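You operate a simulated robot arm through the tools that you are given. There is no shell and no other tool. Be economical: measure what you need, move in short steps, check, and stop when the job is done.

You run a simulated two-armed robot. Do the job below in one go: nothing can be reset, and whatever is moved stays where it is left.

Task
Pick up the purple box file with one hand, pass it to the other hand and put it on the upper right counter shelf.

Only the result counts: the job must be done as asked and must still hold three seconds after the hand-in. Knocking over, shifting, dropping, spilling or breaking anything else fails it.

Robot
Two 7-joint arms with two-finger parallel grippers on one trunk, on a base that drives. Base frame: it is fixed to the floor where the robot stands at the start and does not move with it; the origin is under the middle of the robot, x ahead of it, y to its left, z up; the surface under the hand at the start is at about z = 0.912. Units: m, rad, N and s.
The left shoulder is at the start at [0.124, 0.171, 1.162], the right one opposite. With the tool pointing down near the work surface each hand reaches from about 0.44 to 0.92 m from the robot's upright axis, wherever it stands, measured 20 degrees to its own side. Places, roughly: upper right counter shelf [0.6, -0.2, 0.5]. Payload 4.4 kg a hand.
The tool frame of a hand sits at the grasp point between the pads (the TCP): z along the fingers, y along the line on which they close. The tips reach 0.023 m beyond it. The gripper opens to 0.094 m. The fingers are 0.038 m wide and 0.01 m thick; the gripper's body (0.054 by 0.096 m) begins 0.039 m behind the TCP.
Orientation is told as [roll, pitch, yaw] about the base's x, y, z axes, in that order, counted from this pose: with the fingers straight down and closing along the base's y, the tool's x points along the base's -x, its y along +y and its z along -z.

Tools
- The arms move only by the tool move_arm. It takes "left_steps", "right_steps" or both (then of equal length, played together; a hand with none holds still); each is a list of rows, each a list of 7 numbers: the shift along the base's x, y, z in m, then the turn, a rotation vector about the base's x, y, z in rad, then the gripper command, from -1 (shut) to 1 (fully open), values between in proportion. In form: [[tx, ty, tz, rx, ry, rz, jaw], ...]. A call has 1 to 8 rows; each row is the pose to reach, as a shift and turn from the pose commanded when the call began. Rows are played at 5 a second. More than 0.05 m and 0.15 rad between two rows, or a gripper value outside its range, and nothing of the call is played. A pose out of reach is approached as far as the arm can. The call stops where the force on the tool passes 40 N (or 10 N more than at its start, if that is more) or the arm is blocked; 0.2 s more then pass. Each finger travels about 0.072 m/s and halts on what it meets, pressing with about 35 N; the grip force reading is that of the motor and also rises with nothing between the fingers. The clock runs only during rows and for 0.2 s after the last one: add rows that repeat a pose to give the fingers time. It gives the time, the measured TCP pose, the force on the tool (base axes), the opening and the grip force at its end, in the units of the frame above (readings bear some noise), with the torque about the TCP (base axes, N m) and any sound that the robot's microphone picked up.
- Cameras (640 x 400 px; columns grow to the right, rows downward): "scene" is now at [0.2389, -0.0228, 1.3059]; the picture's right is [-0.25, -0.97, 0.00], its down [-0.52, 0.13, -0.84] and it looks along [0.82, -0.21, -0.54] (base axes); focal length 214 px, centre (320, 200). "left" rides on the left gripper at [0.086, -0.016, -0.075] in its tool frame; the picture's right is [0.18, 0.98, 0.00], its down [-0.58, 0.11, -0.81] and it looks along [-0.79, 0.15, 0.59] (tool axes); focal length 243 px, centre (320, 200). "right" rides on the right gripper at [0.086, 0.016, -0.074] in its tool frame; the picture's right is [-0.18, 0.98, 0.00], its down [-0.58, -0.11, -0.81] and it looks along [-0.79, -0.15, 0.59] (tool axes); focal length 243 px, centre (320, 200). There is no depth. A picture from a camera that has moved, and an enlarged one, comes with that camera's place and axes in the base frame and with its lens.
- grab_frame(camera): a new picture of that camera. The clock stands still meanwhile.
- move_column(by): slides the trunk up (or, below 0, down) by that many m; the arms and the scene camera ride with it, the base frame stays. It gives what a move gives, with no picture.
- base_move(legs): drives the robot by 1 to 6 legs, each [ahead, left, turn to the left] in m, m and rad, along the robot's own axes; the way and the turn of a leg run together, so that a leg with both is an arc; at most 1.5 m and 3.142 rad a leg. The arms and the cameras ride along, it lands a little off, and it stops where it bumps. It gives what a move gives.
- head_to(pan, tilt): turns the head with the scene camera to pan (to the left, within 1.396 rad either way) and tilt (down, from -0.506 to 1.204), counted from straight ahead of the robot. It gives what a move gives.
- close_up(camera, box): a new picture of the part [left, top, right, bottom] of that camera's present view, enlarged. The clock stands still meanwhile.
- sign_off(): hands the job in; it is judged then, once.

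Go step by step. Nothing tells you exact positions but the pictures and the camera data: compare them with the known pose of the tool, close in by small moves and look again before you grip or let go. The budget is 120 turns and 88 pictures, counting those below and the enlarged ones. Unless the task says otherwise, let go and move clear before handing in, and close with one line.

The tools are called after "Request:" as name(argument=value, ...) on one line, values as JSON. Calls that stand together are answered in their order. move_arm: Moves the arms, as the interface text tells. Its arguments: {"type":"object","properties":{"left_steps":{"type":"array","items":{"type":"array","items":{"type":"number"}}},"right_steps":{"type":"array","items":{"type":"array","items":{"type":"number"}}}},"required":[]} The other tools are called the same way: move_column (by) slides the trunk up or down; base_move (legs) drives the base; head_to (pan, tilt) turns the head that bears the scene camera; grab_frame (camera) takes a picture; close_up (camera, box) takes an enlarged picture of a part of a camera's view; sign_off () hands the job in.

At the start:

```text
time: 0.0
left_tcp_pos: [0.4521, 0.0733, 1.2567]
left_ee_rot: [0.001, 0.0, 0.001]
left_contact_force: [-0.1, 0.0, 0.3]
left_torque: [-0.05, 0.02, 0.0]
left_opening: 0.0942
left_grip_force: 0.1
right_tcp_pos: [0.4289, -0.3086, 1.2369]
right_ee_rot: [0.001, 0.001, -0.001]
right_contact_force: [-0.4, 0.0, 0.6]
right_torque: [0.02, -0.05, 0.01]
right_opening: 0.0941
right_grip_force: 0.1
trunk travel left (down, up): [-0.175, 0.213]
robot x, y, heading: [0.0009, -0.0022, 0.002]
head pan, tilt: [-0.25, 0.565]
```

scene: 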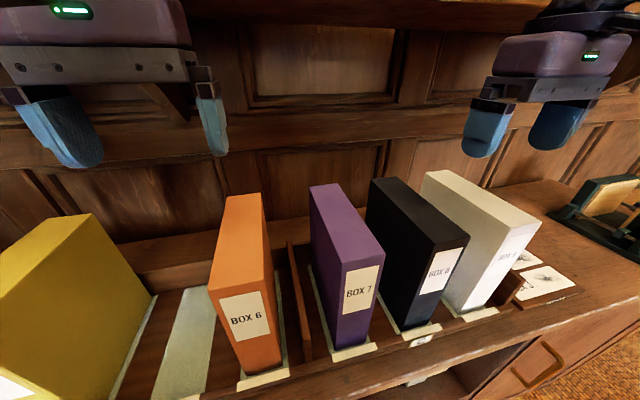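
right: 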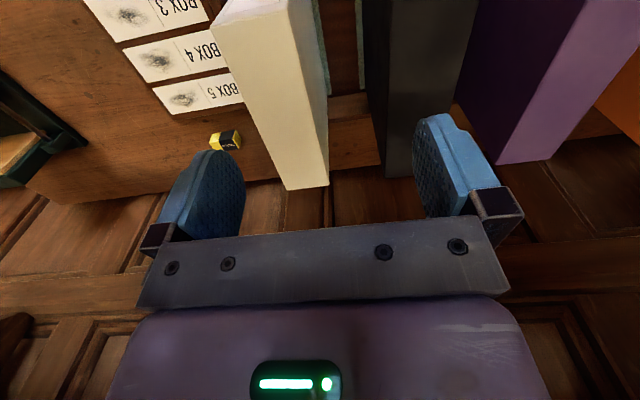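
left: 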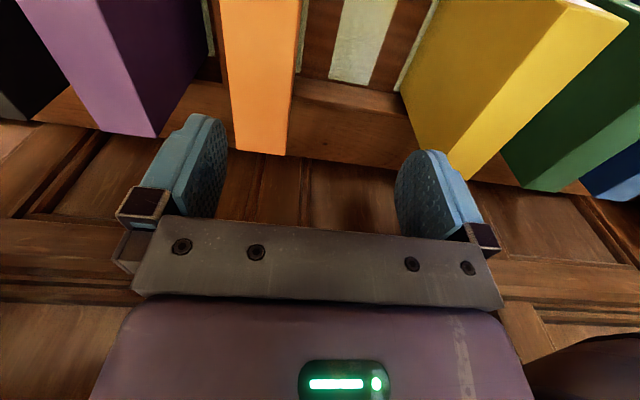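

I see the purple BOX 7 standing in a rack between a divider and the black box; the target shelf is inside the counter, below the top. I look around first for the shelf.

Request:
head_to(pan=-0.25, tilt=1.1)

Request:
grab_frame(camera="scene")

Request:
close_up(camera="right", box=[100, 0, 420, 200])

```text
time: 1.0
left_tcp_pos: [0.4538, 0.0733, 1.2567]
left_ee_rot: [0.001, -0.001, -0.001]
left_contact_force: [0.3, 0.0, 0.1]
left_torque: [0.0, -0.02, -0.01]
left_opening: 0.0939
left_grip_force: 0.1
right_tcp_pos: [0.4286, -0.3112, 1.2367]
right_ee_rot: [0.0, 0.001, -0.001]
right_contact_force: [-0.3, 0.2, -0.4]
right_torque: [-0.01, 0.01, -0.02]
right_opening: 0.0939
right_grip_force: 0.2
trunk travel left (down, up): [-0.175, 0.213]
robot x, y, heading: [-0.0009, -0.0006, 0.0]
head pan, tilt: [-0.25, 1.1]
```

```text
84 pictures are left
camera scene: at [0.2135, -0.0164, 1.2643], right [-0.25, -0.97, 0.0], down [-0.86, 0.22, -0.45], along [0.44, -0.11, -0.89], focal length 214 px, centre (320, 200)
```

scene: 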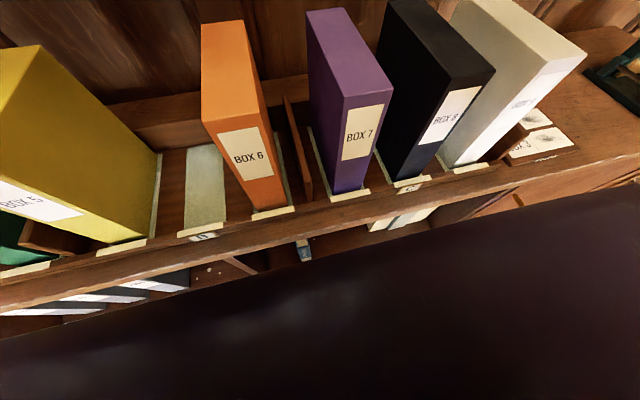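

```text
2.00 times, centred on (260, 100) of right
camera zoom: at [0.3431, -0.2923, 1.3109], right [0.18, 0.98, 0.0], down [0.58, -0.11, 0.81], along [0.79, -0.15, -0.59], focal length 485 px, centre (440, 400)
```

zoom: 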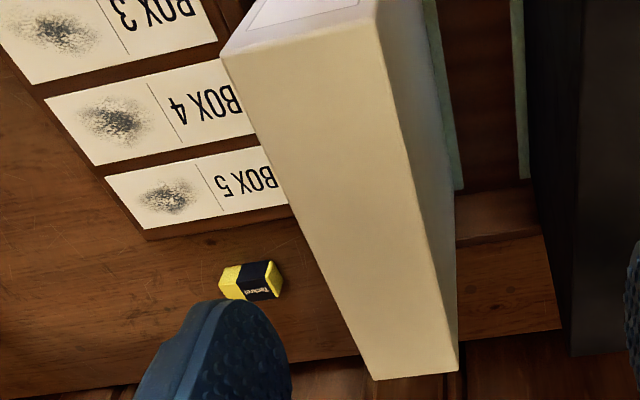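

Box 7 appears to be about x 0.385–0.58, y −0.085…−0.145, top z≈1.11. I back off to view the shelves under the counter.

Request:
base_move(legs=[[-0.8, 0, 0]])

Request:
head_to(pan=0, tilt=0.6)

Request:
grab_frame(camera="scene")

```text
time: 5.3
left_tcp_pos: [-0.3482, 0.0736, 1.2571]
left_ee_rot: [-0.001, 0.0, -0.013]
left_contact_force: [0.6, 0.2, 0.1]
left_torque: [0.03, -0.02, -0.02]
left_opening: 0.0942
left_grip_force: 0.0
right_tcp_pos: [-0.3768, -0.3106, 1.2372]
right_ee_rot: [0.001, -0.001, -0.014]
right_contact_force: [-0.7, 0.3, -0.3]
right_torque: [0.02, 0.0, 0.0]
right_opening: 0.0941
right_grip_force: 0.0
trunk travel left (down, up): [-0.175, 0.213]
robot x, y, heading: [-0.7986, 0.0034, -0.01]
head pan, tilt: [-0.25, 1.1]
```

```text
time: 6.2
left_tcp_pos: [-0.3479, 0.0728, 1.2562]
left_ee_rot: [-0.001, -0.001, -0.012]
left_contact_force: [-0.4, -0.1, 0.6]
left_torque: [0.01, -0.03, -0.03]
left_opening: 0.0942
left_grip_force: 0.0
right_tcp_pos: [-0.3777, -0.3118, 1.2372]
right_ee_rot: [0.001, 0.001, -0.014]
right_contact_force: [0.0, -0.3, -0.5]
right_torque: [0.01, -0.03, 0.02]
right_opening: 0.094
right_grip_force: 0.1
trunk travel left (down, up): [-0.175, 0.213]
robot x, y, heading: [-0.7993, 0.0056, -0.014]
head pan, tilt: [0.0, 0.6]
```

```text
82 pictures are left
camera scene: at [-0.5615, 0.0013, 1.3028], right [-0.01, -1.0, 0.0], down [-0.57, 0.01, -0.82], along [0.82, -0.01, -0.57], focal length 214 px, centre (320, 200)
```

scene: 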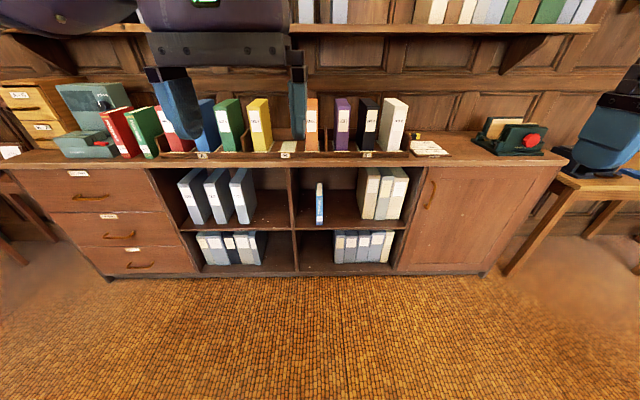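

The upper right compartment (columns 295–405) holds a slim blue book and three white binders, with a gap between. I enlarge it.

Request:
close_up(camera="scene", box=[280, 150, 424, 240])

Request:
close_up(camera="scene", box=[250, 85, 450, 210])

```text
4.44 times, centred on (352, 195) of scene
camera zoom: at [-0.5615, 0.0013, 1.3028], right [-0.01, -1.0, 0.0], down [-0.57, 0.01, -0.82], along [0.82, -0.01, -0.57], focal length 953 px, centre (178, 222)
```

zoom: 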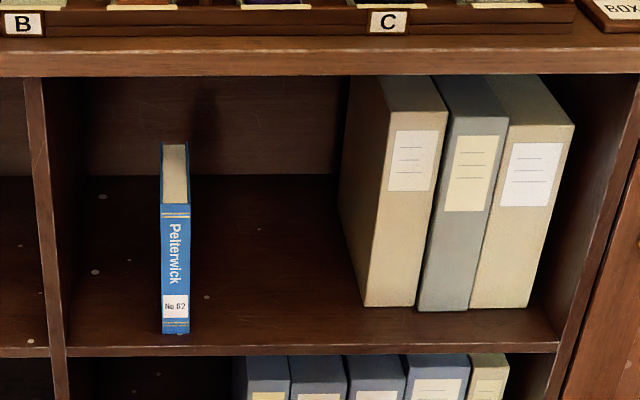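

```text
3.20 times, centred on (350, 148) of scene
camera zoom: at [-0.5615, 0.0013, 1.3028], right [-0.01, -1.0, 0.0], down [-0.57, 0.01, -0.82], along [0.82, -0.01, -0.57], focal length 686 px, centre (224, 368)
```

zoom: 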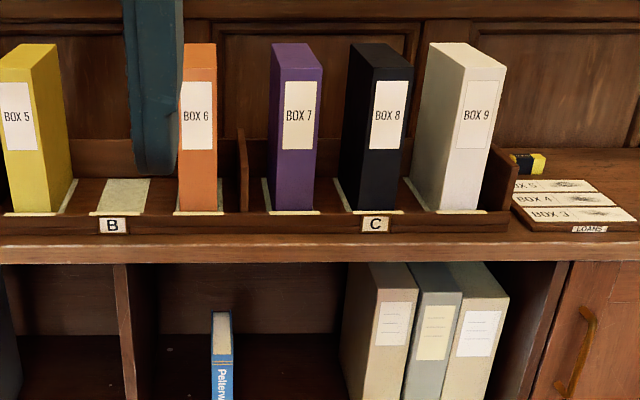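

The gap between the book (right face y≈−0.03) and the first binder (left face y≈−0.24) is about 0.21 m wide, with the shelf at z≈0.5. Plan: left hand takes the box from above, right hand takes it from its front and inserts it. I drive to a picking position.

Request:
base_move(legs=[[0.6, -0.195, 0.014]])

Request:
head_to(pan=0.1, tilt=0.6)

Request:
grab_frame(camera="scene")

Request:
grab_frame(camera="left")

```text
time: 9.7
left_tcp_pos: [0.2516, -0.1119, 1.2557]
left_ee_rot: [0.0, -0.001, 0.008]
left_contact_force: [0.7, -0.1, 0.8]
left_torque: [0.04, 0.02, -0.02]
left_opening: 0.094
left_grip_force: 0.0
right_tcp_pos: [0.2302, -0.4958, 1.2372]
right_ee_rot: [0.001, -0.002, 0.008]
right_contact_force: [-0.1, 0.0, -0.9]
right_torque: [0.0, 0.04, 0.01]
right_opening: 0.0941
right_grip_force: 0.1
trunk travel left (down, up): [-0.175, 0.213]
robot x, y, heading: [-0.2019, -0.1898, 0.005]
head pan, tilt: [0.0, 0.6]
```

```text
time: 10.4
left_tcp_pos: [0.2512, -0.1132, 1.2558]
left_ee_rot: [0.002, -0.001, 0.008]
left_contact_force: [1.2, 0.3, 0.1]
left_torque: [-0.01, 0.02, 0.02]
left_opening: 0.0941
left_grip_force: 0.0
right_tcp_pos: [0.2296, -0.4959, 1.2362]
right_ee_rot: [0.001, 0.001, 0.007]
right_contact_force: [0.3, 0.0, 0.4]
right_torque: [0.0, 0.04, -0.01]
right_opening: 0.094
right_grip_force: 0.1
trunk travel left (down, up): [-0.175, 0.213]
robot x, y, heading: [-0.2023, -0.1929, 0.009]
head pan, tilt: [0.099, 0.6]
```

```text
79 pictures are left
camera scene: at [0.0382, -0.1787, 1.3028], right [0.11, -0.99, 0.0], down [-0.56, -0.06, -0.83], along [0.82, 0.09, -0.56], focal length 214 px, centre (320, 200)
```

scene: 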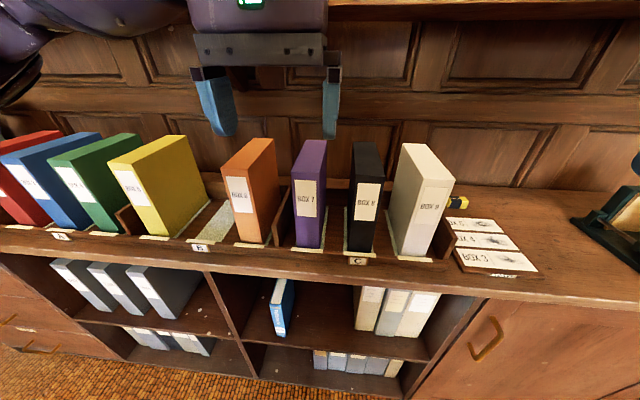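

```text
78 pictures are left
camera left: at [0.1644, -0.1295, 1.3303], right [-0.19, 0.98, 0.0], down [0.58, 0.11, 0.81], along [0.79, 0.15, -0.59], focal length 243 px, centre (320, 200)
```

left: 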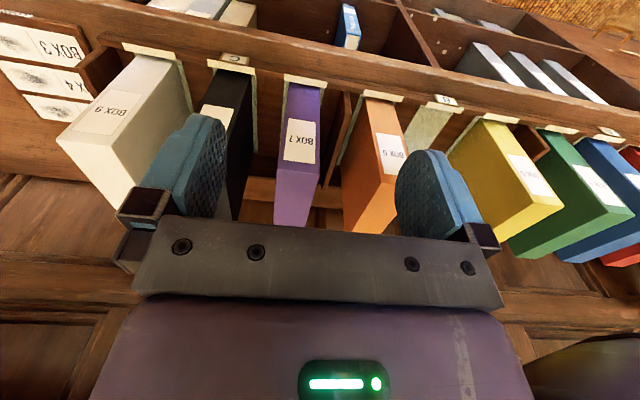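

I zoom on box 7 in both views to fix its place.

Request:
close_up(camera="scene", box=[250, 130, 410, 255])

Request:
close_up(camera="left", box=[200, 60, 400, 240])

```text
3.20 times, centred on (330, 192) of scene
camera zoom: at [0.0382, -0.1787, 1.3028], right [0.11, -0.99, 0.0], down [-0.56, -0.06, -0.83], along [0.82, 0.09, -0.56], focal length 686 px, centre (288, 224)
```

zoom: 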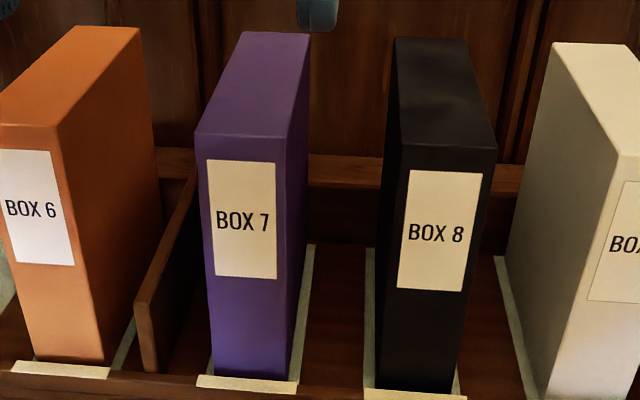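

```text
2.22 times, centred on (300, 150) of left
camera zoom: at [0.1644, -0.1295, 1.3303], right [-0.19, 0.98, 0.0], down [0.58, 0.11, 0.81], along [0.79, 0.15, -0.59], focal length 539 px, centre (364, 311)
```

zoom: 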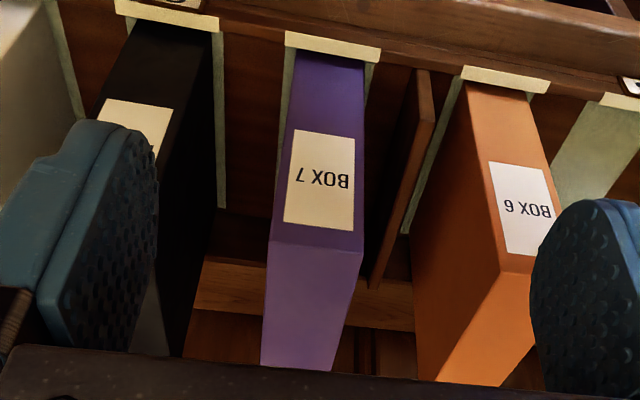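

Box 7: x 0.381–0.56, y −0.089…−0.140, top z≈1.127. I move the left hand above it.

Request:
move_arm(left_steps=[[0.048, 0, 0, 0, 0, 0, 1], [0.096, 0, 0, 0, 0, 0, 1], [0.144, 0, 0, 0, 0, 0, 1], [0.192, 0, 0, 0, 0, 0, 1], [0.239, -0.001, 0, 0, 0, -0.008, 1], [0.239, -0.001, -0.04, 0, 0, -0.008, 1], [0.239, -0.001, -0.07, 0, 0, -0.008, 1], [0.239, -0.001, -0.07, 0, 0, -0.008, 1]])

Request:
grab_frame(camera="left")

Request:
grab_frame(camera="scene")

```text
time: 12.2
left_tcp_pos: [0.4915, -0.1124, 1.1863]
left_ee_rot: [0.001, -0.002, -0.003]
left_contact_force: [0.0, 0.1, -0.1]
left_torque: [0.01, 0.02, 0.0]
left_opening: 0.0938
left_grip_force: 0.0
right_tcp_pos: [0.2287, -0.4967, 1.2384]
right_ee_rot: [0.001, -0.002, 0.006]
right_contact_force: [0.1, 0.9, 0.1]
right_torque: [0.01, -0.02, -0.05]
right_opening: 0.0941
right_grip_force: 0.1
trunk travel left (down, up): [-0.175, 0.213]
robot x, y, heading: [-0.2033, -0.1881, 0.002]
head pan, tilt: [0.099, 0.6]
```

```text
75 pictures are left
camera left: at [0.4034, -0.1305, 1.261], right [-0.18, 0.98, 0.0], down [0.58, 0.11, 0.81], along [0.79, 0.15, -0.59], focal length 243 px, centre (320, 200)
```

left: 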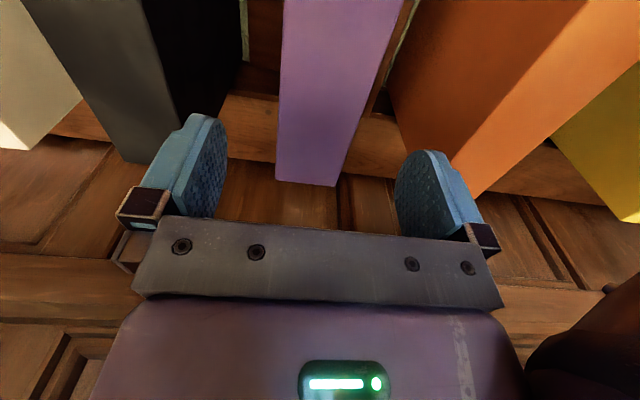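

```text
74 pictures are left
camera scene: at [0.0377, -0.1786, 1.3031], right [0.11, -0.99, 0.0], down [-0.56, -0.06, -0.83], along [0.82, 0.09, -0.56], focal length 214 px, centre (320, 200)
```

scene: 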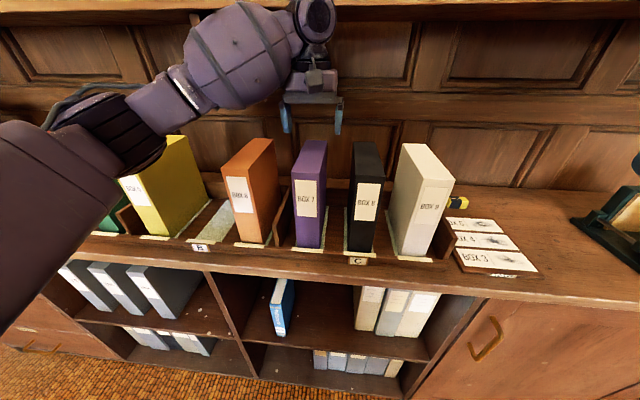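

The box lies centred between the fingers (back edge y −0.137…−0.088). I go down to z≈1.10.

Request:
move_arm(left_steps=[[0, -0.001, -0.03, 0, 0, 0, 1], [0, -0.001, -0.06, 0, 0, 0, 1], [0, -0.001, -0.086, 0, 0, 0, 1], [0, -0.001, -0.086, 0, 0, 0, 1]])

Request:
grab_frame(camera="left")

Request:
close_up(camera="scene", box=[250, 90, 410, 190])

```text
time: 13.2
left_tcp_pos: [0.4899, -0.1152, 1.1008]
left_ee_rot: [-0.001, -0.002, 0.0]
left_contact_force: [-0.6, 0.4, 0.3]
left_torque: [0.0, -0.03, -0.01]
left_opening: 0.094
left_grip_force: 0.1
right_tcp_pos: [0.2288, -0.497, 1.2375]
right_ee_rot: [0.0, 0.001, 0.008]
right_contact_force: [0.5, -0.1, -0.1]
right_torque: [-0.03, 0.02, 0.0]
right_opening: 0.0943
right_grip_force: 0.0
trunk travel left (down, up): [-0.175, 0.213]
robot x, y, heading: [-0.1995, -0.1904, 0.005]
head pan, tilt: [0.099, 0.6]
```

```text
73 pictures are left
camera left: at [0.4027, -0.1316, 1.1747], right [-0.18, 0.98, 0.0], down [0.58, 0.11, 0.81], along [0.79, 0.15, -0.59], focal length 243 px, centre (320, 200)
```

left: 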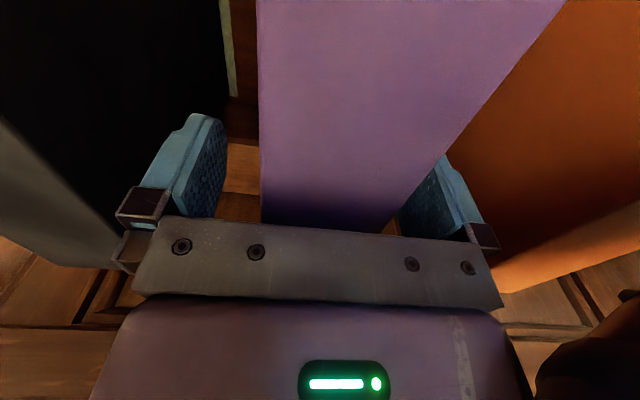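

```text
4.00 times, centred on (330, 140) of scene
camera zoom: at [0.0377, -0.1788, 1.3031], right [0.11, -0.99, 0.0], down [-0.56, -0.06, -0.83], along [0.82, 0.09, -0.56], focal length 858 px, centre (280, 440)
```

zoom: 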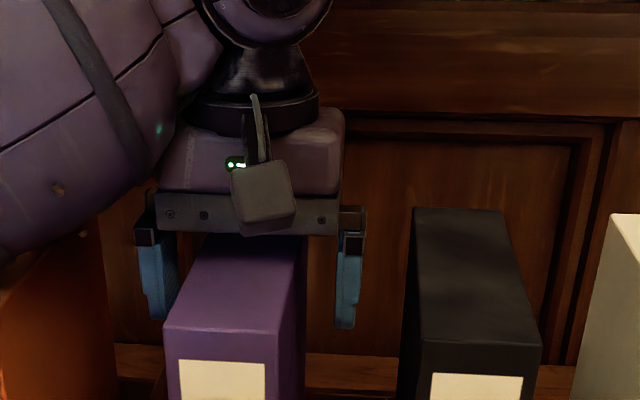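

The box is between the fingers with its top just below the palm. I close the grip.

Request:
move_arm(left_steps=[[0, 0.002, 0, 0, 0, 0, 0.5], [0, 0.002, 0, 0, 0, 0, 0], [0, 0.002, 0, 0, 0, 0, -1], [0, 0.002, 0, 0, 0, 0, -1], [0, 0.002, 0, 0, 0, 0, -1]])

```text
time: 14.4
left_tcp_pos: [0.4896, -0.1124, 1.1008]
left_ee_rot: [0.0, 0.001, -0.001]
left_contact_force: [1.6, 0.3, 0.1]
left_torque: [0.01, -0.74, 0.1]
left_opening: 0.0551
left_grip_force: 35.0
right_tcp_pos: [0.2306, -0.4958, 1.2372]
right_ee_rot: [0.001, 0.001, 0.007]
right_contact_force: [0.8, 0.6, 0.6]
right_torque: [0.01, -0.02, 0.01]
right_opening: 0.0941
right_grip_force: 0.0
trunk travel left (down, up): [-0.175, 0.213]
robot x, y, heading: [-0.2023, -0.1873, 0.008]
head pan, tilt: [0.099, 0.6]
```

Gripped at 0.055 m. I lift straight up.

Request:
move_arm(left_steps=[[0, 0.002, 0.015, 0, 0, 0, -1], [0, 0.002, 0.03, 0, 0, 0, -1], [0, 0.002, 0.03, 0, 0, 0, -1]])

Request:
grab_frame(camera="scene")

```text
time: 15.2
left_tcp_pos: [0.4906, -0.1106, 1.1295]
left_ee_rot: [0.001, 0.001, -0.003]
left_contact_force: [0.7, 0.6, -7.7]
left_torque: [-0.01, -0.06, -0.01]
left_opening: 0.0543
left_grip_force: 35.2
right_tcp_pos: [0.2312, -0.4968, 1.2365]
right_ee_rot: [0.001, 0.002, 0.007]
right_contact_force: [0.2, -0.5, -0.5]
right_torque: [0.01, 0.02, 0.02]
right_opening: 0.0939
right_grip_force: 0.0
trunk travel left (down, up): [-0.175, 0.213]
robot x, y, heading: [-0.2053, -0.1874, 0.007]
head pan, tilt: [0.099, 0.6]
```

```text
71 pictures are left
camera scene: at [0.0394, -0.1786, 1.3025], right [0.11, -0.99, 0.0], down [-0.56, -0.06, -0.82], along [0.82, 0.09, -0.57], focal length 214 px, centre (320, 200)
```

scene: 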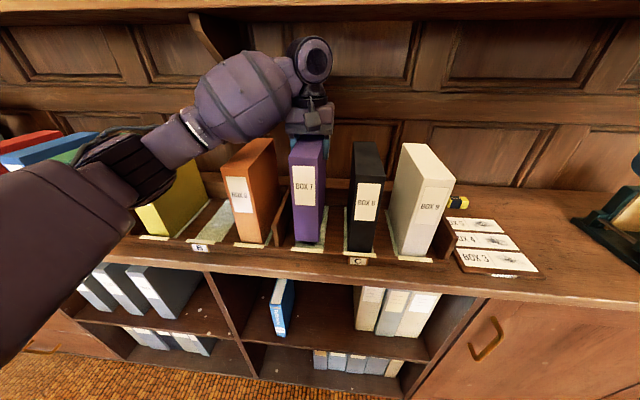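

Box is held (about 0.8 kg). I lift further and back away from the counter.

Request:
move_arm(left_steps=[[0, 0, 0.03, 0, 0, 0, -1], [0, 0, 0.06, 0, 0, 0, -1], [0, 0, 0.09, 0, 0, 0, -1], [0, 0, 0.12, 0, 0, 0, -1], [0, 0, 0.12, 0, 0, 0, -1]])

Request:
base_move(legs=[[-0.3, 0, 0], [-0.3, 0, -0.005]])

Request:
grab_frame(camera="scene")

```text
time: 16.4
left_tcp_pos: [0.4915, -0.1104, 1.249]
left_ee_rot: [0.0, 0.003, -0.002]
left_contact_force: [0.0, -0.4, -7.9]
left_torque: [0.01, -0.05, 0.0]
left_opening: 0.055
left_grip_force: 35.0
right_tcp_pos: [0.2307, -0.4958, 1.2368]
right_ee_rot: [-0.002, 0.002, 0.007]
right_contact_force: [0.2, 0.8, -0.1]
right_torque: [0.0, -0.01, -0.03]
right_opening: 0.0938
right_grip_force: 0.0
trunk travel left (down, up): [-0.175, 0.213]
robot x, y, heading: [-0.2015, -0.1882, 0.003]
head pan, tilt: [0.099, 0.6]
```

```text
time: 20.0
left_tcp_pos: [-0.0972, -0.1125, 1.2499]
left_ee_rot: [-0.001, 0.005, 0.003]
left_contact_force: [-0.6, -0.6, -6.4]
left_torque: [0.0, -0.07, 0.0]
left_opening: 0.0549
left_grip_force: 35.3
right_tcp_pos: [-0.3595, -0.4987, 1.2362]
right_ee_rot: [0.0, 0.002, 0.008]
right_contact_force: [0.7, -0.4, 0.3]
right_torque: [0.0, -0.01, 0.01]
right_opening: 0.0941
right_grip_force: 0.0
trunk travel left (down, up): [-0.175, 0.213]
robot x, y, heading: [-0.7877, -0.1931, 0.01]
head pan, tilt: [0.099, 0.6]
```

```text
70 pictures are left
camera scene: at [-0.5504, -0.1827, 1.3026], right [0.11, -0.99, 0.0], down [-0.56, -0.06, -0.82], along [0.82, 0.09, -0.57], focal length 214 px, centre (320, 200)
```

scene: 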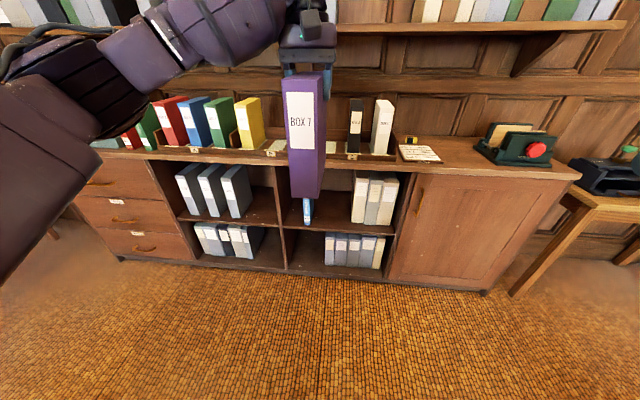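

The box hangs clear. I bring the left hand in towards the middle while turning the right hand to point forward, slightly downward.

Request:
move_arm(left_steps=[[0.01, -0.015, -0.012, 0, 0, 0, -1], [0.02, -0.03, -0.025, 0, 0, 0, -1], [0.03, -0.045, -0.037, 0, 0, 0, -1], [0.04, -0.06, -0.05, 0, 0, 0, -1], [0.05, -0.075, -0.062, 0, 0, 0, -1], [0.06, -0.09, -0.075, 0, 0, 0, -1], [0.07, -0.105, -0.087, 0, 0, 0, -1], [0.08, -0.12, -0.1, 0, 0, 0, -1]], right_steps=[[0.02, 0, -0.02, 0, -0.14, 0, 1], [0.04, 0, -0.04, 0, -0.28, 0, 1], [0.06, 0, -0.06, 0, -0.42, 0, 1], [0.08, 0, -0.08, 0, -0.56, 0, 1], [0.1, 0, -0.1, 0, -0.7, 0, 1], [0.12, 0, -0.12, 0, -0.84, 0, 1], [0.14, 0, -0.14, 0, -0.98, 0, 1], [0.16, 0, -0.16, 0, -1.12, 0, 1]])

Request:
grab_frame(camera="scene")

```text
time: 21.8
left_tcp_pos: [-0.0169, -0.2343, 1.1489]
left_ee_rot: [0.001, 0.002, 0.001]
left_contact_force: [0.5, 0.4, -8.0]
left_torque: [0.04, -0.07, 0.0]
left_opening: 0.0551
left_grip_force: 34.7
right_tcp_pos: [-0.1958, -0.5004, 1.074]
right_ee_rot: [-0.01, -1.119, 0.011]
right_contact_force: [-0.5, -0.4, -0.5]
right_torque: [0.01, 0.01, 0.01]
right_opening: 0.094
right_grip_force: 0.1
trunk travel left (down, up): [-0.175, 0.213]
robot x, y, heading: [-0.7896, -0.1956, 0.01]
head pan, tilt: [0.099, 0.6]
```

```text
69 pictures are left
camera scene: at [-0.5494, -0.1841, 1.3022], right [0.11, -0.99, 0.0], down [-0.56, -0.06, -0.82], along [0.82, 0.09, -0.57], focal length 214 px, centre (320, 200)
```

scene: 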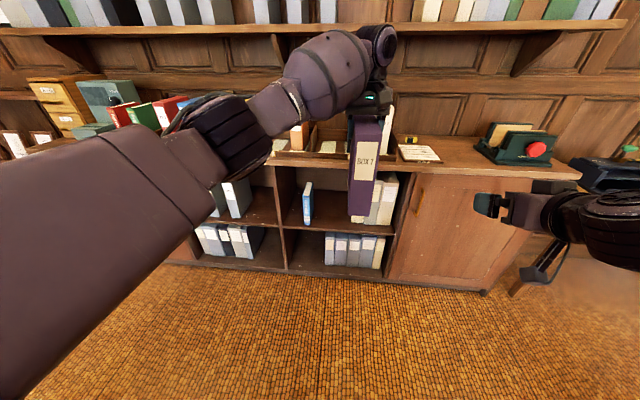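

Right hand now aims forward; I finish its turn and bring it in front of the box's label side, short of it.

Request:
move_arm(right_steps=[[-0.004, 0.033, 0, 0, -0.07, 0, 1], [-0.008, 0.066, 0, 0, -0.14, 0, 1], [-0.012, 0.099, 0, 0, -0.21, 0, 1], [-0.015, 0.132, 0, 0, -0.28, 0, 1], [-0.015, 0.166, 0, 0, -0.28, 0, 1], [-0.015, 0.2, 0, 0, -0.28, 0, 1], [-0.015, 0.234, 0, 0, -0.28, 0, 1], [-0.015, 0.266, 0, 0, -0.28, 0, 1]])

Request:
grab_frame(camera="scene")

Request:
grab_frame(camera="right")

```text
time: 23.6
left_tcp_pos: [-0.018, -0.2316, 1.152]
left_ee_rot: [0.002, 0.0, 0.0]
left_contact_force: [0.1, -0.3, -7.1]
left_torque: [0.02, -0.05, -0.01]
left_opening: 0.055
left_grip_force: 35.5
right_tcp_pos: [-0.2194, -0.3319, 1.1427]
right_ee_rot: [-0.048, -1.398, 0.049]
right_contact_force: [-0.7, 0.4, 0.2]
right_torque: [-0.01, -0.01, 0.03]
right_opening: 0.0941
right_grip_force: 0.2
right hand out of reach, approached as far as the arm can: row 1, 2, 3, 4, 5, 6, 7, 8
trunk travel left (down, up): [-0.175, 0.213]
robot x, y, heading: [-0.7877, -0.1912, 0.009]
head pan, tilt: [0.099, 0.6]
```

```text
68 pictures are left
camera scene: at [-0.5506, -0.1827, 1.3028], right [0.11, -0.99, 0.0], down [-0.56, -0.06, -0.82], along [0.82, 0.09, -0.57], focal length 214 px, centre (320, 200)
```

scene: 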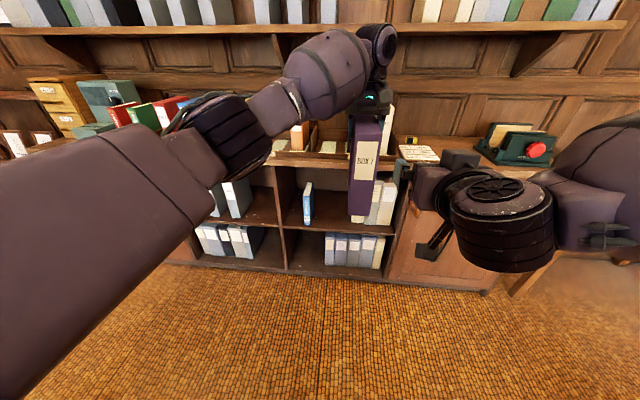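

```text
67 pictures are left
camera right: at [-0.3076, -0.3142, 1.0702], right [0.03, 0.98, 0.17], down [-0.69, -0.1, 0.71], along [0.72, -0.14, 0.68], focal length 243 px, centre (320, 200)
```

right: 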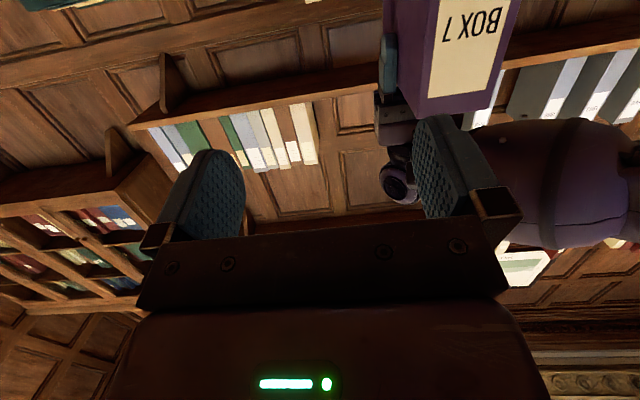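

The right arm could not reach so close to the middle. I draw it back to the right and lower to explore where a forward-pointing hand is reachable.

Request:
move_arm(right_steps=[[0, -0.04, 0, 0, 0, 0, 1], [0, -0.08, 0, 0, 0, 0, 1], [0, -0.12, -0.03, 0, 0, 0, 1], [0, -0.12, -0.08, 0, 0, 0, 1], [0, -0.12, -0.13, 0, 0, 0, 1], [0, -0.12, -0.18, 0, 0, 0, 1]])

```text
time: 25.0
left_tcp_pos: [-0.0169, -0.2293, 1.1499]
left_ee_rot: [-0.003, 0.002, 0.004]
left_contact_force: [1.1, 1.7, -8.0]
left_torque: [-0.02, -0.08, -0.04]
left_opening: 0.0551
left_grip_force: 35.3
right_tcp_pos: [-0.2191, -0.4083, 1.1559]
right_ee_rot: [-0.062, -1.378, 0.05]
right_contact_force: [0.5, 0.3, -0.2]
right_torque: [-0.02, 0.01, -0.01]
right_opening: 0.094
right_grip_force: 0.0
right hand out of reach, approached as far as the arm can: row 2, 3, 4, 5, 6
trunk travel left (down, up): [-0.175, 0.213]
robot x, y, heading: [-0.7904, -0.19, 0.01]
head pan, tilt: [0.099, 0.6]
```

Lower with a level hand is blocked when the arm is folded; a more stretched arm should help. I test forward and down, clear of the box on the right.

Request:
move_arm(right_steps=[[0.02, -0.03, 0, 0, 0, 0, 1], [0.06, -0.06, 0, 0, 0, 0, 1], [0.1, -0.06, 0, 0, 0, 0, 1], [0.15, -0.06, 0, 0, 0, 0, 1], [0.2, -0.06, 0, 0, 0, 0, 1], [0.25, -0.06, 0, 0, 0, 0, 1], [0.25, -0.06, -0.05, 0, 0, 0, 1], [0.25, -0.06, -0.1, 0, 0, 0, 1]])

Request:
grab_frame(camera="scene")

```text
time: 26.8
left_tcp_pos: [-0.0177, -0.2333, 1.1511]
left_ee_rot: [0.0, 0.002, 0.003]
left_contact_force: [0.8, 0.6, -7.5]
left_torque: [0.0, -0.07, 0.01]
left_opening: 0.0548
left_grip_force: 34.4
right_tcp_pos: [0.0308, -0.4694, 1.1329]
right_ee_rot: [-0.046, -1.331, 0.034]
right_contact_force: [0.5, -0.1, 0.5]
right_torque: [-0.02, 0.02, -0.04]
right_opening: 0.0941
right_grip_force: 0.1
right hand out of reach, approached as far as the arm can: row 1, 2, 3, 4, 5, 6, 7, 8
trunk travel left (down, up): [-0.175, 0.213]
robot x, y, heading: [-0.7891, -0.1928, 0.005]
head pan, tilt: [0.099, 0.6]
```

```text
66 pictures are left
camera scene: at [-0.55, -0.1831, 1.3027], right [0.11, -0.99, 0.0], down [-0.56, -0.06, -0.82], along [0.82, 0.09, -0.57], focal length 214 px, centre (320, 200)
```

scene: 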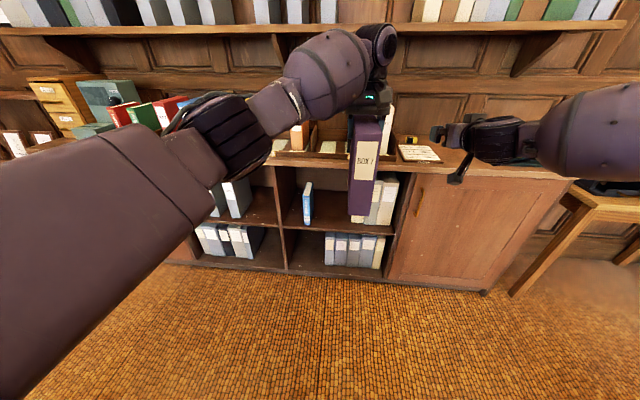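

I look at the right arm's shape to understand the limit.

Request:
head_to(pan=-0.9, tilt=0.5)

Request:
grab_frame(camera="scene")

```text
time: 28.1
left_tcp_pos: [-0.017, -0.2332, 1.1513]
left_ee_rot: [0.0, 0.001, 0.002]
left_contact_force: [0.4, 0.0, -8.3]
left_torque: [0.01, -0.04, -0.03]
left_opening: 0.055
left_grip_force: 35.1
right_tcp_pos: [0.0298, -0.4695, 1.1322]
right_ee_rot: [-0.05, -1.332, 0.036]
right_contact_force: [-0.6, 0.7, 0.2]
right_torque: [-0.02, -0.03, -0.01]
right_opening: 0.0939
right_grip_force: 0.1
trunk travel left (down, up): [-0.175, 0.213]
robot x, y, heading: [-0.7897, -0.1927, 0.006]
head pan, tilt: [-0.901, 0.499]
```

```text
65 pictures are left
camera scene: at [-0.5809, -0.2631, 1.3118], right [-0.78, -0.63, 0.0], down [-0.3, 0.37, -0.88], along [0.55, -0.68, -0.48], focal length 214 px, centre (320, 200)
```

scene: 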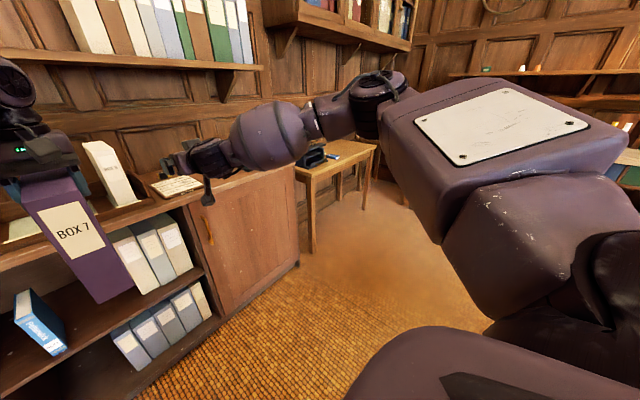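

The elbow is far out to the right, so the wrist is wound up. I take the hand out to the right, unwinding the pitch, to redo the turn there.

Request:
move_arm(right_steps=[[-0.01, -0.04, 0, 0, 0.14, 0, 1], [-0.02, -0.08, 0, 0, 0.28, 0, 1], [-0.03, -0.12, 0, 0, 0.42, 0, 1], [-0.04, -0.16, 0, 0, 0.56, 0, 1], [-0.05, -0.2, 0, 0, 0.7, 0, 1], [-0.06, -0.24, 0, 0, 0.84, 0, 1], [-0.07, -0.28, 0, 0, 0.98, 0, 1], [-0.08, -0.32, 0, 0, 1.12, 0, 1]])

Request:
grab_frame(camera="scene")

```text
time: 29.9
left_tcp_pos: [-0.0189, -0.2347, 1.1538]
left_ee_rot: [0.002, -0.002, -0.002]
left_contact_force: [-0.4, -1.5, -7.8]
left_torque: [0.0, -0.11, -0.01]
left_opening: 0.0549
left_grip_force: 34.5
right_tcp_pos: [-0.0983, -0.7261, 1.1259]
right_ee_rot: [-0.022, -0.218, -0.006]
right_contact_force: [0.1, -0.3, 0.0]
right_torque: [0.03, 0.02, 0.01]
right_opening: 0.0942
right_grip_force: 0.1
right hand out of reach, approached as far as the arm can: row 7, 8
trunk travel left (down, up): [-0.175, 0.213]
robot x, y, heading: [-0.7907, -0.1918, 0.01]
head pan, tilt: [-0.901, 0.499]
```

```text
64 pictures are left
camera scene: at [-0.5825, -0.2651, 1.3123], right [-0.78, -0.63, 0.0], down [-0.3, 0.37, -0.88], along [0.55, -0.68, -0.48], focal length 214 px, centre (320, 200)
```

scene: 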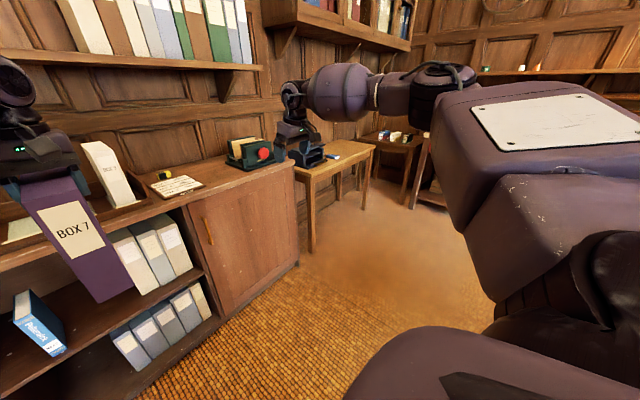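

Now I redo the pitch here, drawing slightly in.

Request:
move_arm(right_steps=[[-0.01, 0, 0, 0, -0.15, 0, 1], [-0.02, 0, 0, 0, -0.3, 0, 1], [-0.03, 0, 0, 0, -0.45, 0, 1], [-0.04, 0, 0, 0, -0.6, 0, 1], [-0.04, 0, 0, 0, -0.75, 0, 1], [-0.04, 0, 0, 0, -0.9, 0, 1], [-0.04, 0, 0, 0, -1.05, 0, 1], [-0.04, 0, 0, 0, -1.2, 0, 1]])

Request:
move_arm(right_steps=[[0, 0, -0.04, 0, 0, 0, 1], [0, 0, -0.08, 0, 0, 0, 1], [0, 0, -0.12, 0, 0, 0, 1], [0, 0, -0.16, 0, 0, 0, 1], [0, 0, -0.2, 0, 0, 0, 1]])

Request:
grab_frame(camera="scene")

```text
time: 31.7
left_tcp_pos: [-0.0172, -0.2331, 1.1497]
left_ee_rot: [0.002, 0.001, 0.0]
left_contact_force: [-0.2, 0.3, -7.6]
left_torque: [-0.02, -0.06, 0.01]
left_opening: 0.0547
left_grip_force: 35.1
right_tcp_pos: [-0.1385, -0.7263, 1.1262]
right_ee_rot: [-0.061, -1.415, 0.048]
right_contact_force: [0.1, -0.2, 0.1]
right_torque: [-0.02, 0.03, 0.04]
right_opening: 0.0941
right_grip_force: 0.0
trunk travel left (down, up): [-0.175, 0.213]
robot x, y, heading: [-0.7913, -0.1956, 0.008]
head pan, tilt: [-0.901, 0.499]
```

```text
time: 32.9
left_tcp_pos: [-0.0173, -0.2331, 1.1515]
left_ee_rot: [0.0, 0.002, 0.001]
left_contact_force: [0.4, -0.3, -7.3]
left_torque: [-0.01, -0.06, 0.0]
left_opening: 0.0552
left_grip_force: 35.1
right_tcp_pos: [-0.1389, -0.7266, 0.9251]
right_ee_rot: [-0.07, -1.412, 0.055]
right_contact_force: [0.2, 0.7, 0.3]
right_torque: [0.0, -0.03, 0.02]
right_opening: 0.0939
right_grip_force: 0.0
trunk travel left (down, up): [-0.175, 0.213]
robot x, y, heading: [-0.79, -0.1917, 0.009]
head pan, tilt: [-0.901, 0.499]
```

```text
63 pictures are left
camera scene: at [-0.5805, -0.2634, 1.3116], right [-0.78, -0.63, 0.0], down [-0.3, 0.37, -0.88], along [0.55, -0.68, -0.48], focal length 214 px, centre (320, 200)
```

scene: 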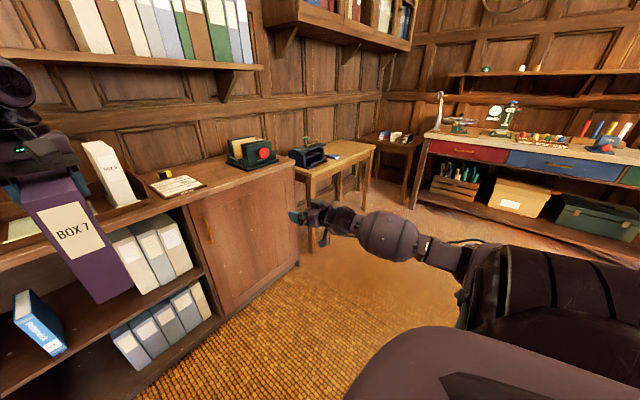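

The elbow is now down and the level hand reaches low. I test the insertion-like pose: lower and further in.

Request:
move_arm(right_steps=[[0, 0.03, -0.03, 0, 0, 0, 1], [0, 0.06, -0.06, 0, 0, 0, 1], [0, 0.09, -0.09, 0, 0, 0, 1], [0, 0.12, -0.12, 0, 0, 0, 1], [0, 0.16, -0.14, 0, 0, 0, 1], [0, 0.2, -0.14, 0, 0, 0, 1]])

```text
time: 34.3
left_tcp_pos: [-0.0173, -0.2316, 1.1508]
left_ee_rot: [-0.001, -0.002, 0.002]
left_contact_force: [-0.3, -0.1, -7.0]
left_torque: [0.02, -0.03, 0.0]
left_opening: 0.055
left_grip_force: 34.7
right_tcp_pos: [-0.1367, -0.569, 0.7942]
right_ee_rot: [0.091, -1.406, -0.067]
right_contact_force: [0.5, 0.0, 0.5]
right_torque: [0.03, 0.03, -0.03]
right_opening: 0.0941
right_grip_force: 0.1
right hand out of reach, approached as far as the arm can: row 5, 6
trunk travel left (down, up): [-0.175, 0.213]
robot x, y, heading: [-0.7896, -0.1942, 0.009]
head pan, tilt: [-0.901, 0.499]
```

Insertion height works with the hand about 0.4 m right of centre. Now I raise and try to come in for the handover.

Request:
move_arm(right_steps=[[0, 0, 0.04, 0, 0, 0, 1], [0, 0, 0.09, 0, 0, 0, 1], [0, 0, 0.14, 0, 0, 0, 1], [0, 0, 0.19, 0, 0, 0, 1], [-0.02, 0.02, 0.23, 0, 0, 0, 1], [-0.04, 0.06, 0.24, 0, 0, 0, 1], [-0.05, 0.1, 0.24, 0, 0, 0, 1], [-0.06, 0.14, 0.24, 0, 0, 0, 1]])

Request:
grab_frame(camera="scene")

```text
time: 36.1
left_tcp_pos: [-0.0171, -0.2314, 1.1508]
left_ee_rot: [-0.001, 0.002, 0.003]
left_contact_force: [-0.5, 0.3, -7.3]
left_torque: [0.02, -0.08, -0.03]
left_opening: 0.0547
left_grip_force: 34.8
right_tcp_pos: [-0.164, -0.5423, 1.0255]
right_ee_rot: [-0.05, -1.411, 0.042]
right_contact_force: [0.0, -0.1, 1.3]
right_torque: [0.0, 0.0, 0.0]
right_opening: 0.0941
right_grip_force: 0.0
right hand out of reach, approached as far as the arm can: row 1, 2, 6, 7, 8
trunk travel left (down, up): [-0.175, 0.213]
robot x, y, heading: [-0.7892, -0.1928, 0.0]
head pan, tilt: [-0.901, 0.499]
```

```text
62 pictures are left
camera scene: at [-0.5809, -0.2633, 1.3118], right [-0.78, -0.63, 0.0], down [-0.3, 0.37, -0.88], along [0.55, -0.68, -0.48], focal length 214 px, centre (320, 200)
```

scene: 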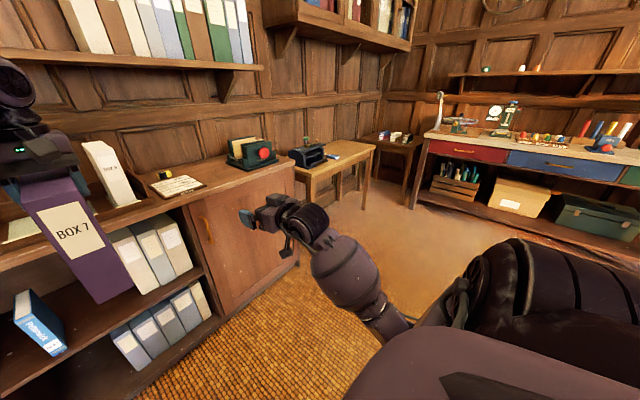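

I try coming in with more forward reach.

Request:
move_arm(right_steps=[[0.04, 0, 0, 0, 0, 0, 1], [0.08, 0, 0, 0, 0, 0, 1], [0.12, 0, 0, 0, 0, 0, 1], [0.16, 0, 0, 0, 0, 0, 1], [0.16, 0.04, 0, 0, 0, 0, 1], [0.16, 0.08, 0, 0, 0, 0, 1], [0.16, 0.12, 0, 0, 0, 0, 1]])

```text
time: 37.7
left_tcp_pos: [-0.0182, -0.2332, 1.1522]
left_ee_rot: [0.0, 0.0, 0.001]
left_contact_force: [0.3, 0.7, -7.1]
left_torque: [0.0, -0.1, 0.02]
left_opening: 0.0549
left_grip_force: 34.4
right_tcp_pos: [-0.0814, -0.5251, 0.9599]
right_ee_rot: [0.139, -1.401, -0.087]
right_contact_force: [0.6, -0.5, -0.5]
right_torque: [-0.01, 0.0, 0.0]
right_opening: 0.0937
right_grip_force: 0.0
right hand out of reach, approached as far as the arm can: row 1, 2, 3, 4, 5, 6, 7
trunk travel left (down, up): [-0.175, 0.213]
robot x, y, heading: [-0.792, -0.1949, 0.01]
head pan, tilt: [-0.901, 0.499]
```

Straight-ahead pointing is limited at the centre, so I'll do the handover with both the box and the right hand yawed to the left. I test this yaw with the right hand.

Request:
move_arm(right_steps=[[-0.02, -0.02, 0.02, 0, 0, 0.1, 1], [-0.04, -0.03, 0.04, 0, 0, 0.2, 1], [-0.06, -0.03, 0.06, 0, 0, 0.3, 1], [-0.06, -0.03, 0.08, 0, 0, 0.4, 1], [-0.06, -0.03, 0.1, 0, 0, 0.5, 1], [-0.06, -0.03, 0.12, 0, 0, 0.6, 1], [-0.06, -0.03, 0.12, 0, 0, 0.7, 1], [-0.06, -0.03, 0.12, 0, 0, 0.8, 1]])

Request:
grab_frame(camera="scene")

```text
time: 39.5
left_tcp_pos: [-0.0169, -0.2322, 1.1508]
left_ee_rot: [0.002, 0.003, 0.003]
left_contact_force: [-0.8, -0.2, -7.4]
left_torque: [0.0, -0.08, 0.03]
left_opening: 0.0549
left_grip_force: 34.9
right_tcp_pos: [-0.1423, -0.5547, 1.0783]
right_ee_rot: [0.141, -1.402, 0.713]
right_contact_force: [0.6, 0.9, 0.5]
right_torque: [-0.01, -0.01, -0.01]
right_opening: 0.094
right_grip_force: 0.1
trunk travel left (down, up): [-0.175, 0.213]
robot x, y, heading: [-0.792, -0.192, 0.009]
head pan, tilt: [-0.901, 0.499]
```

```text
61 pictures are left
camera scene: at [-0.5811, -0.2628, 1.3117], right [-0.78, -0.63, 0.0], down [-0.3, 0.37, -0.88], along [0.55, -0.68, -0.48], focal length 214 px, centre (320, 200)
```

scene: 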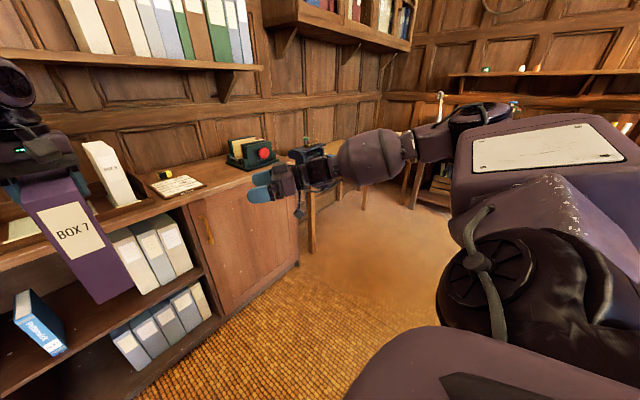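

With this yaw the right arm is comfortable (pointing about 49° left). I move the right hand to the pre-handover point.

Request:
move_arm(right_steps=[[-0.02, 0.008, 0, 0, 0, 0, 1], [-0.04, 0.016, 0, 0, 0, 0, 1], [-0.06, 0.024, 0, 0, 0, 0, 1], [-0.082, 0.032, 0, 0, 0, 0, 1], [-0.082, 0.032, 0, 0, 0, 0, 1]])

Request:
head_to(pan=-0.5, tilt=0.6)

```text
time: 40.7
left_tcp_pos: [-0.0171, -0.233, 1.1498]
left_ee_rot: [0.0, 0.002, 0.002]
left_contact_force: [-0.3, 0.0, -6.7]
left_torque: [0.03, -0.12, -0.04]
left_opening: 0.0548
left_grip_force: 35.4
right_tcp_pos: [-0.224, -0.5228, 1.0777]
right_ee_rot: [0.147, -1.4, 0.709]
right_contact_force: [-1.0, -0.1, 1.1]
right_torque: [0.01, -0.04, 0.0]
right_opening: 0.094
right_grip_force: 0.0
trunk travel left (down, up): [-0.175, 0.213]
robot x, y, heading: [-0.7918, -0.1929, 0.003]
head pan, tilt: [-0.901, 0.499]
```

```text
time: 41.6
left_tcp_pos: [-0.0179, -0.2323, 1.1527]
left_ee_rot: [0.0, 0.002, 0.003]
left_contact_force: [0.6, 0.3, -6.7]
left_torque: [0.0, -0.1, -0.01]
left_opening: 0.0547
left_grip_force: 35.4
right_tcp_pos: [-0.225, -0.5224, 1.0789]
right_ee_rot: [0.14, -1.402, 0.713]
right_contact_force: [-0.2, -0.2, -0.4]
right_torque: [0.01, 0.02, 0.04]
right_opening: 0.0938
right_grip_force: 0.1
trunk travel left (down, up): [-0.175, 0.213]
robot x, y, heading: [-0.7918, -0.1946, 0.007]
head pan, tilt: [-0.499, 0.6]
```

The right hand is in place. Now the left hand brings the box over, yawing it to face the right hand.

Request:
move_arm(left_steps=[[-0.01, -0.018, 0, 0, 0, 0.107, -1], [-0.021, -0.037, 0, 0, 0, 0.214, -1], [-0.031, -0.055, 0, 0, 0, 0.321, -1], [-0.041, -0.074, 0, 0, 0, 0.428, -1], [-0.052, -0.092, 0, 0, 0, 0.535, -1], [-0.062, -0.111, 0, 0, 0, 0.642, -1], [-0.073, -0.13, 0, 0, 0, 0.749, -1], [-0.083, -0.148, 0, 0, 0, 0.856, -1]])

Request:
grab_frame(camera="scene")

Request:
grab_frame(camera="right")

```text
time: 43.4
left_tcp_pos: [-0.0858, -0.3607, 1.1403]
left_ee_rot: [0.017, 0.001, 0.891]
left_contact_force: [-0.1, 0.9, -7.9]
left_torque: [0.06, -0.07, 0.0]
left_opening: 0.0548
left_grip_force: 35.2
right_tcp_pos: [-0.2236, -0.5218, 1.0775]
right_ee_rot: [0.144, -1.4, 0.708]
right_contact_force: [0.5, 0.3, 0.1]
right_torque: [0.01, -0.01, 0.03]
right_opening: 0.0942
right_grip_force: 0.0
trunk travel left (down, up): [-0.175, 0.213]
robot x, y, heading: [-0.7922, -0.1922, 0.008]
head pan, tilt: [-0.499, 0.6]
```

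```text
60 pictures are left
camera scene: at [-0.559, -0.2335, 1.3023], right [-0.47, -0.88, 0.0], down [-0.5, 0.27, -0.82], along [0.73, -0.39, -0.57], focal length 214 px, centre (320, 200)
```

scene: 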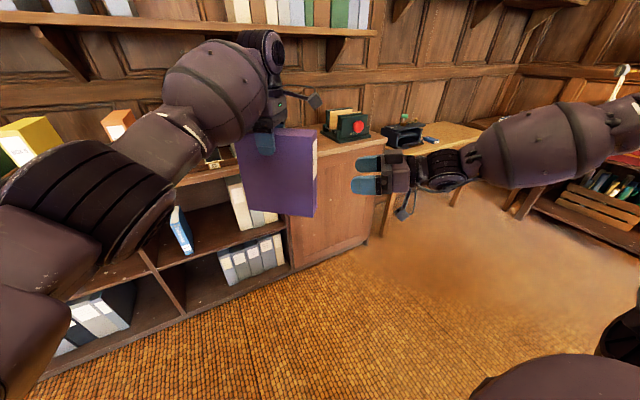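

```text
59 pictures are left
camera right: at [-0.2943, -0.5745, 1.005], right [-0.72, 0.67, 0.21], down [-0.36, -0.61, 0.71], along [0.6, 0.43, 0.68], focal length 243 px, centre (320, 200)
```

right: 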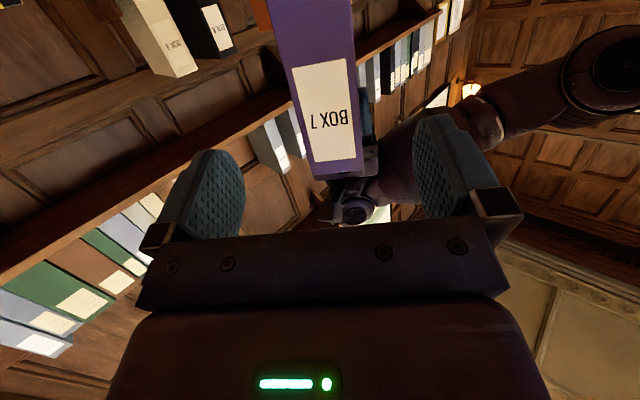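

Well lined up. I close half the gap with a small yaw and height correction, then check.

Request:
move_arm(right_steps=[[0.01, 0.011, -0.007, 0, 0, 0.02, 1], [0.02, 0.023, -0.013, 0, 0, 0.04, 1], [0.03, 0.034, -0.013, 0, 0, 0.04, 1], [0.03, 0.034, -0.013, 0, 0, 0.04, 1]])

Request:
grab_frame(camera="scene")

Request:
grab_frame(camera="right")

```text
time: 44.4
left_tcp_pos: [-0.087, -0.361, 1.1438]
left_ee_rot: [0.012, 0.002, 0.888]
left_contact_force: [0.1, 0.1, -7.5]
left_torque: [0.05, -0.04, -0.04]
left_opening: 0.0547
left_grip_force: 35.5
right_tcp_pos: [-0.1955, -0.49, 1.0665]
right_ee_rot: [0.138, -1.401, 0.755]
right_contact_force: [-0.3, 0.2, 0.7]
right_torque: [0.02, -0.02, -0.01]
right_opening: 0.0941
right_grip_force: 0.1
trunk travel left (down, up): [-0.175, 0.213]
robot x, y, heading: [-0.7894, -0.1955, 0.009]
head pan, tilt: [-0.499, 0.6]
```

```text
58 pictures are left
camera scene: at [-0.5604, -0.2342, 1.3028], right [-0.47, -0.88, 0.0], down [-0.5, 0.27, -0.82], along [0.73, -0.39, -0.57], focal length 214 px, centre (320, 200)
```

scene: 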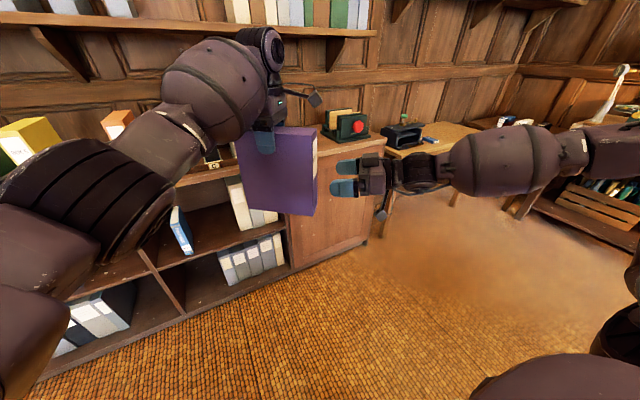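

```text
57 pictures are left
camera right: at [-0.2642, -0.5433, 0.9928], right [-0.74, 0.64, 0.2], down [-0.34, -0.62, 0.7], along [0.58, 0.45, 0.68], focal length 243 px, centre (320, 200)
```

right: 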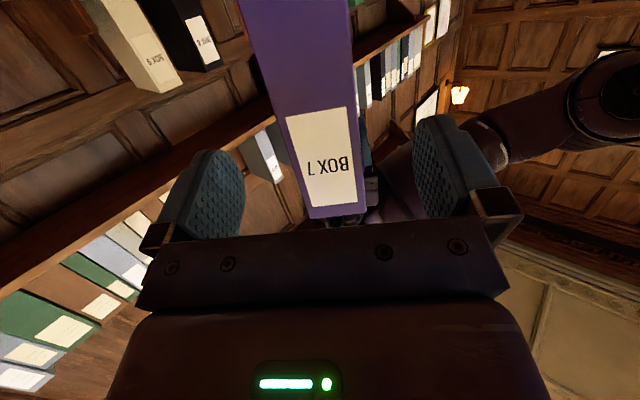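

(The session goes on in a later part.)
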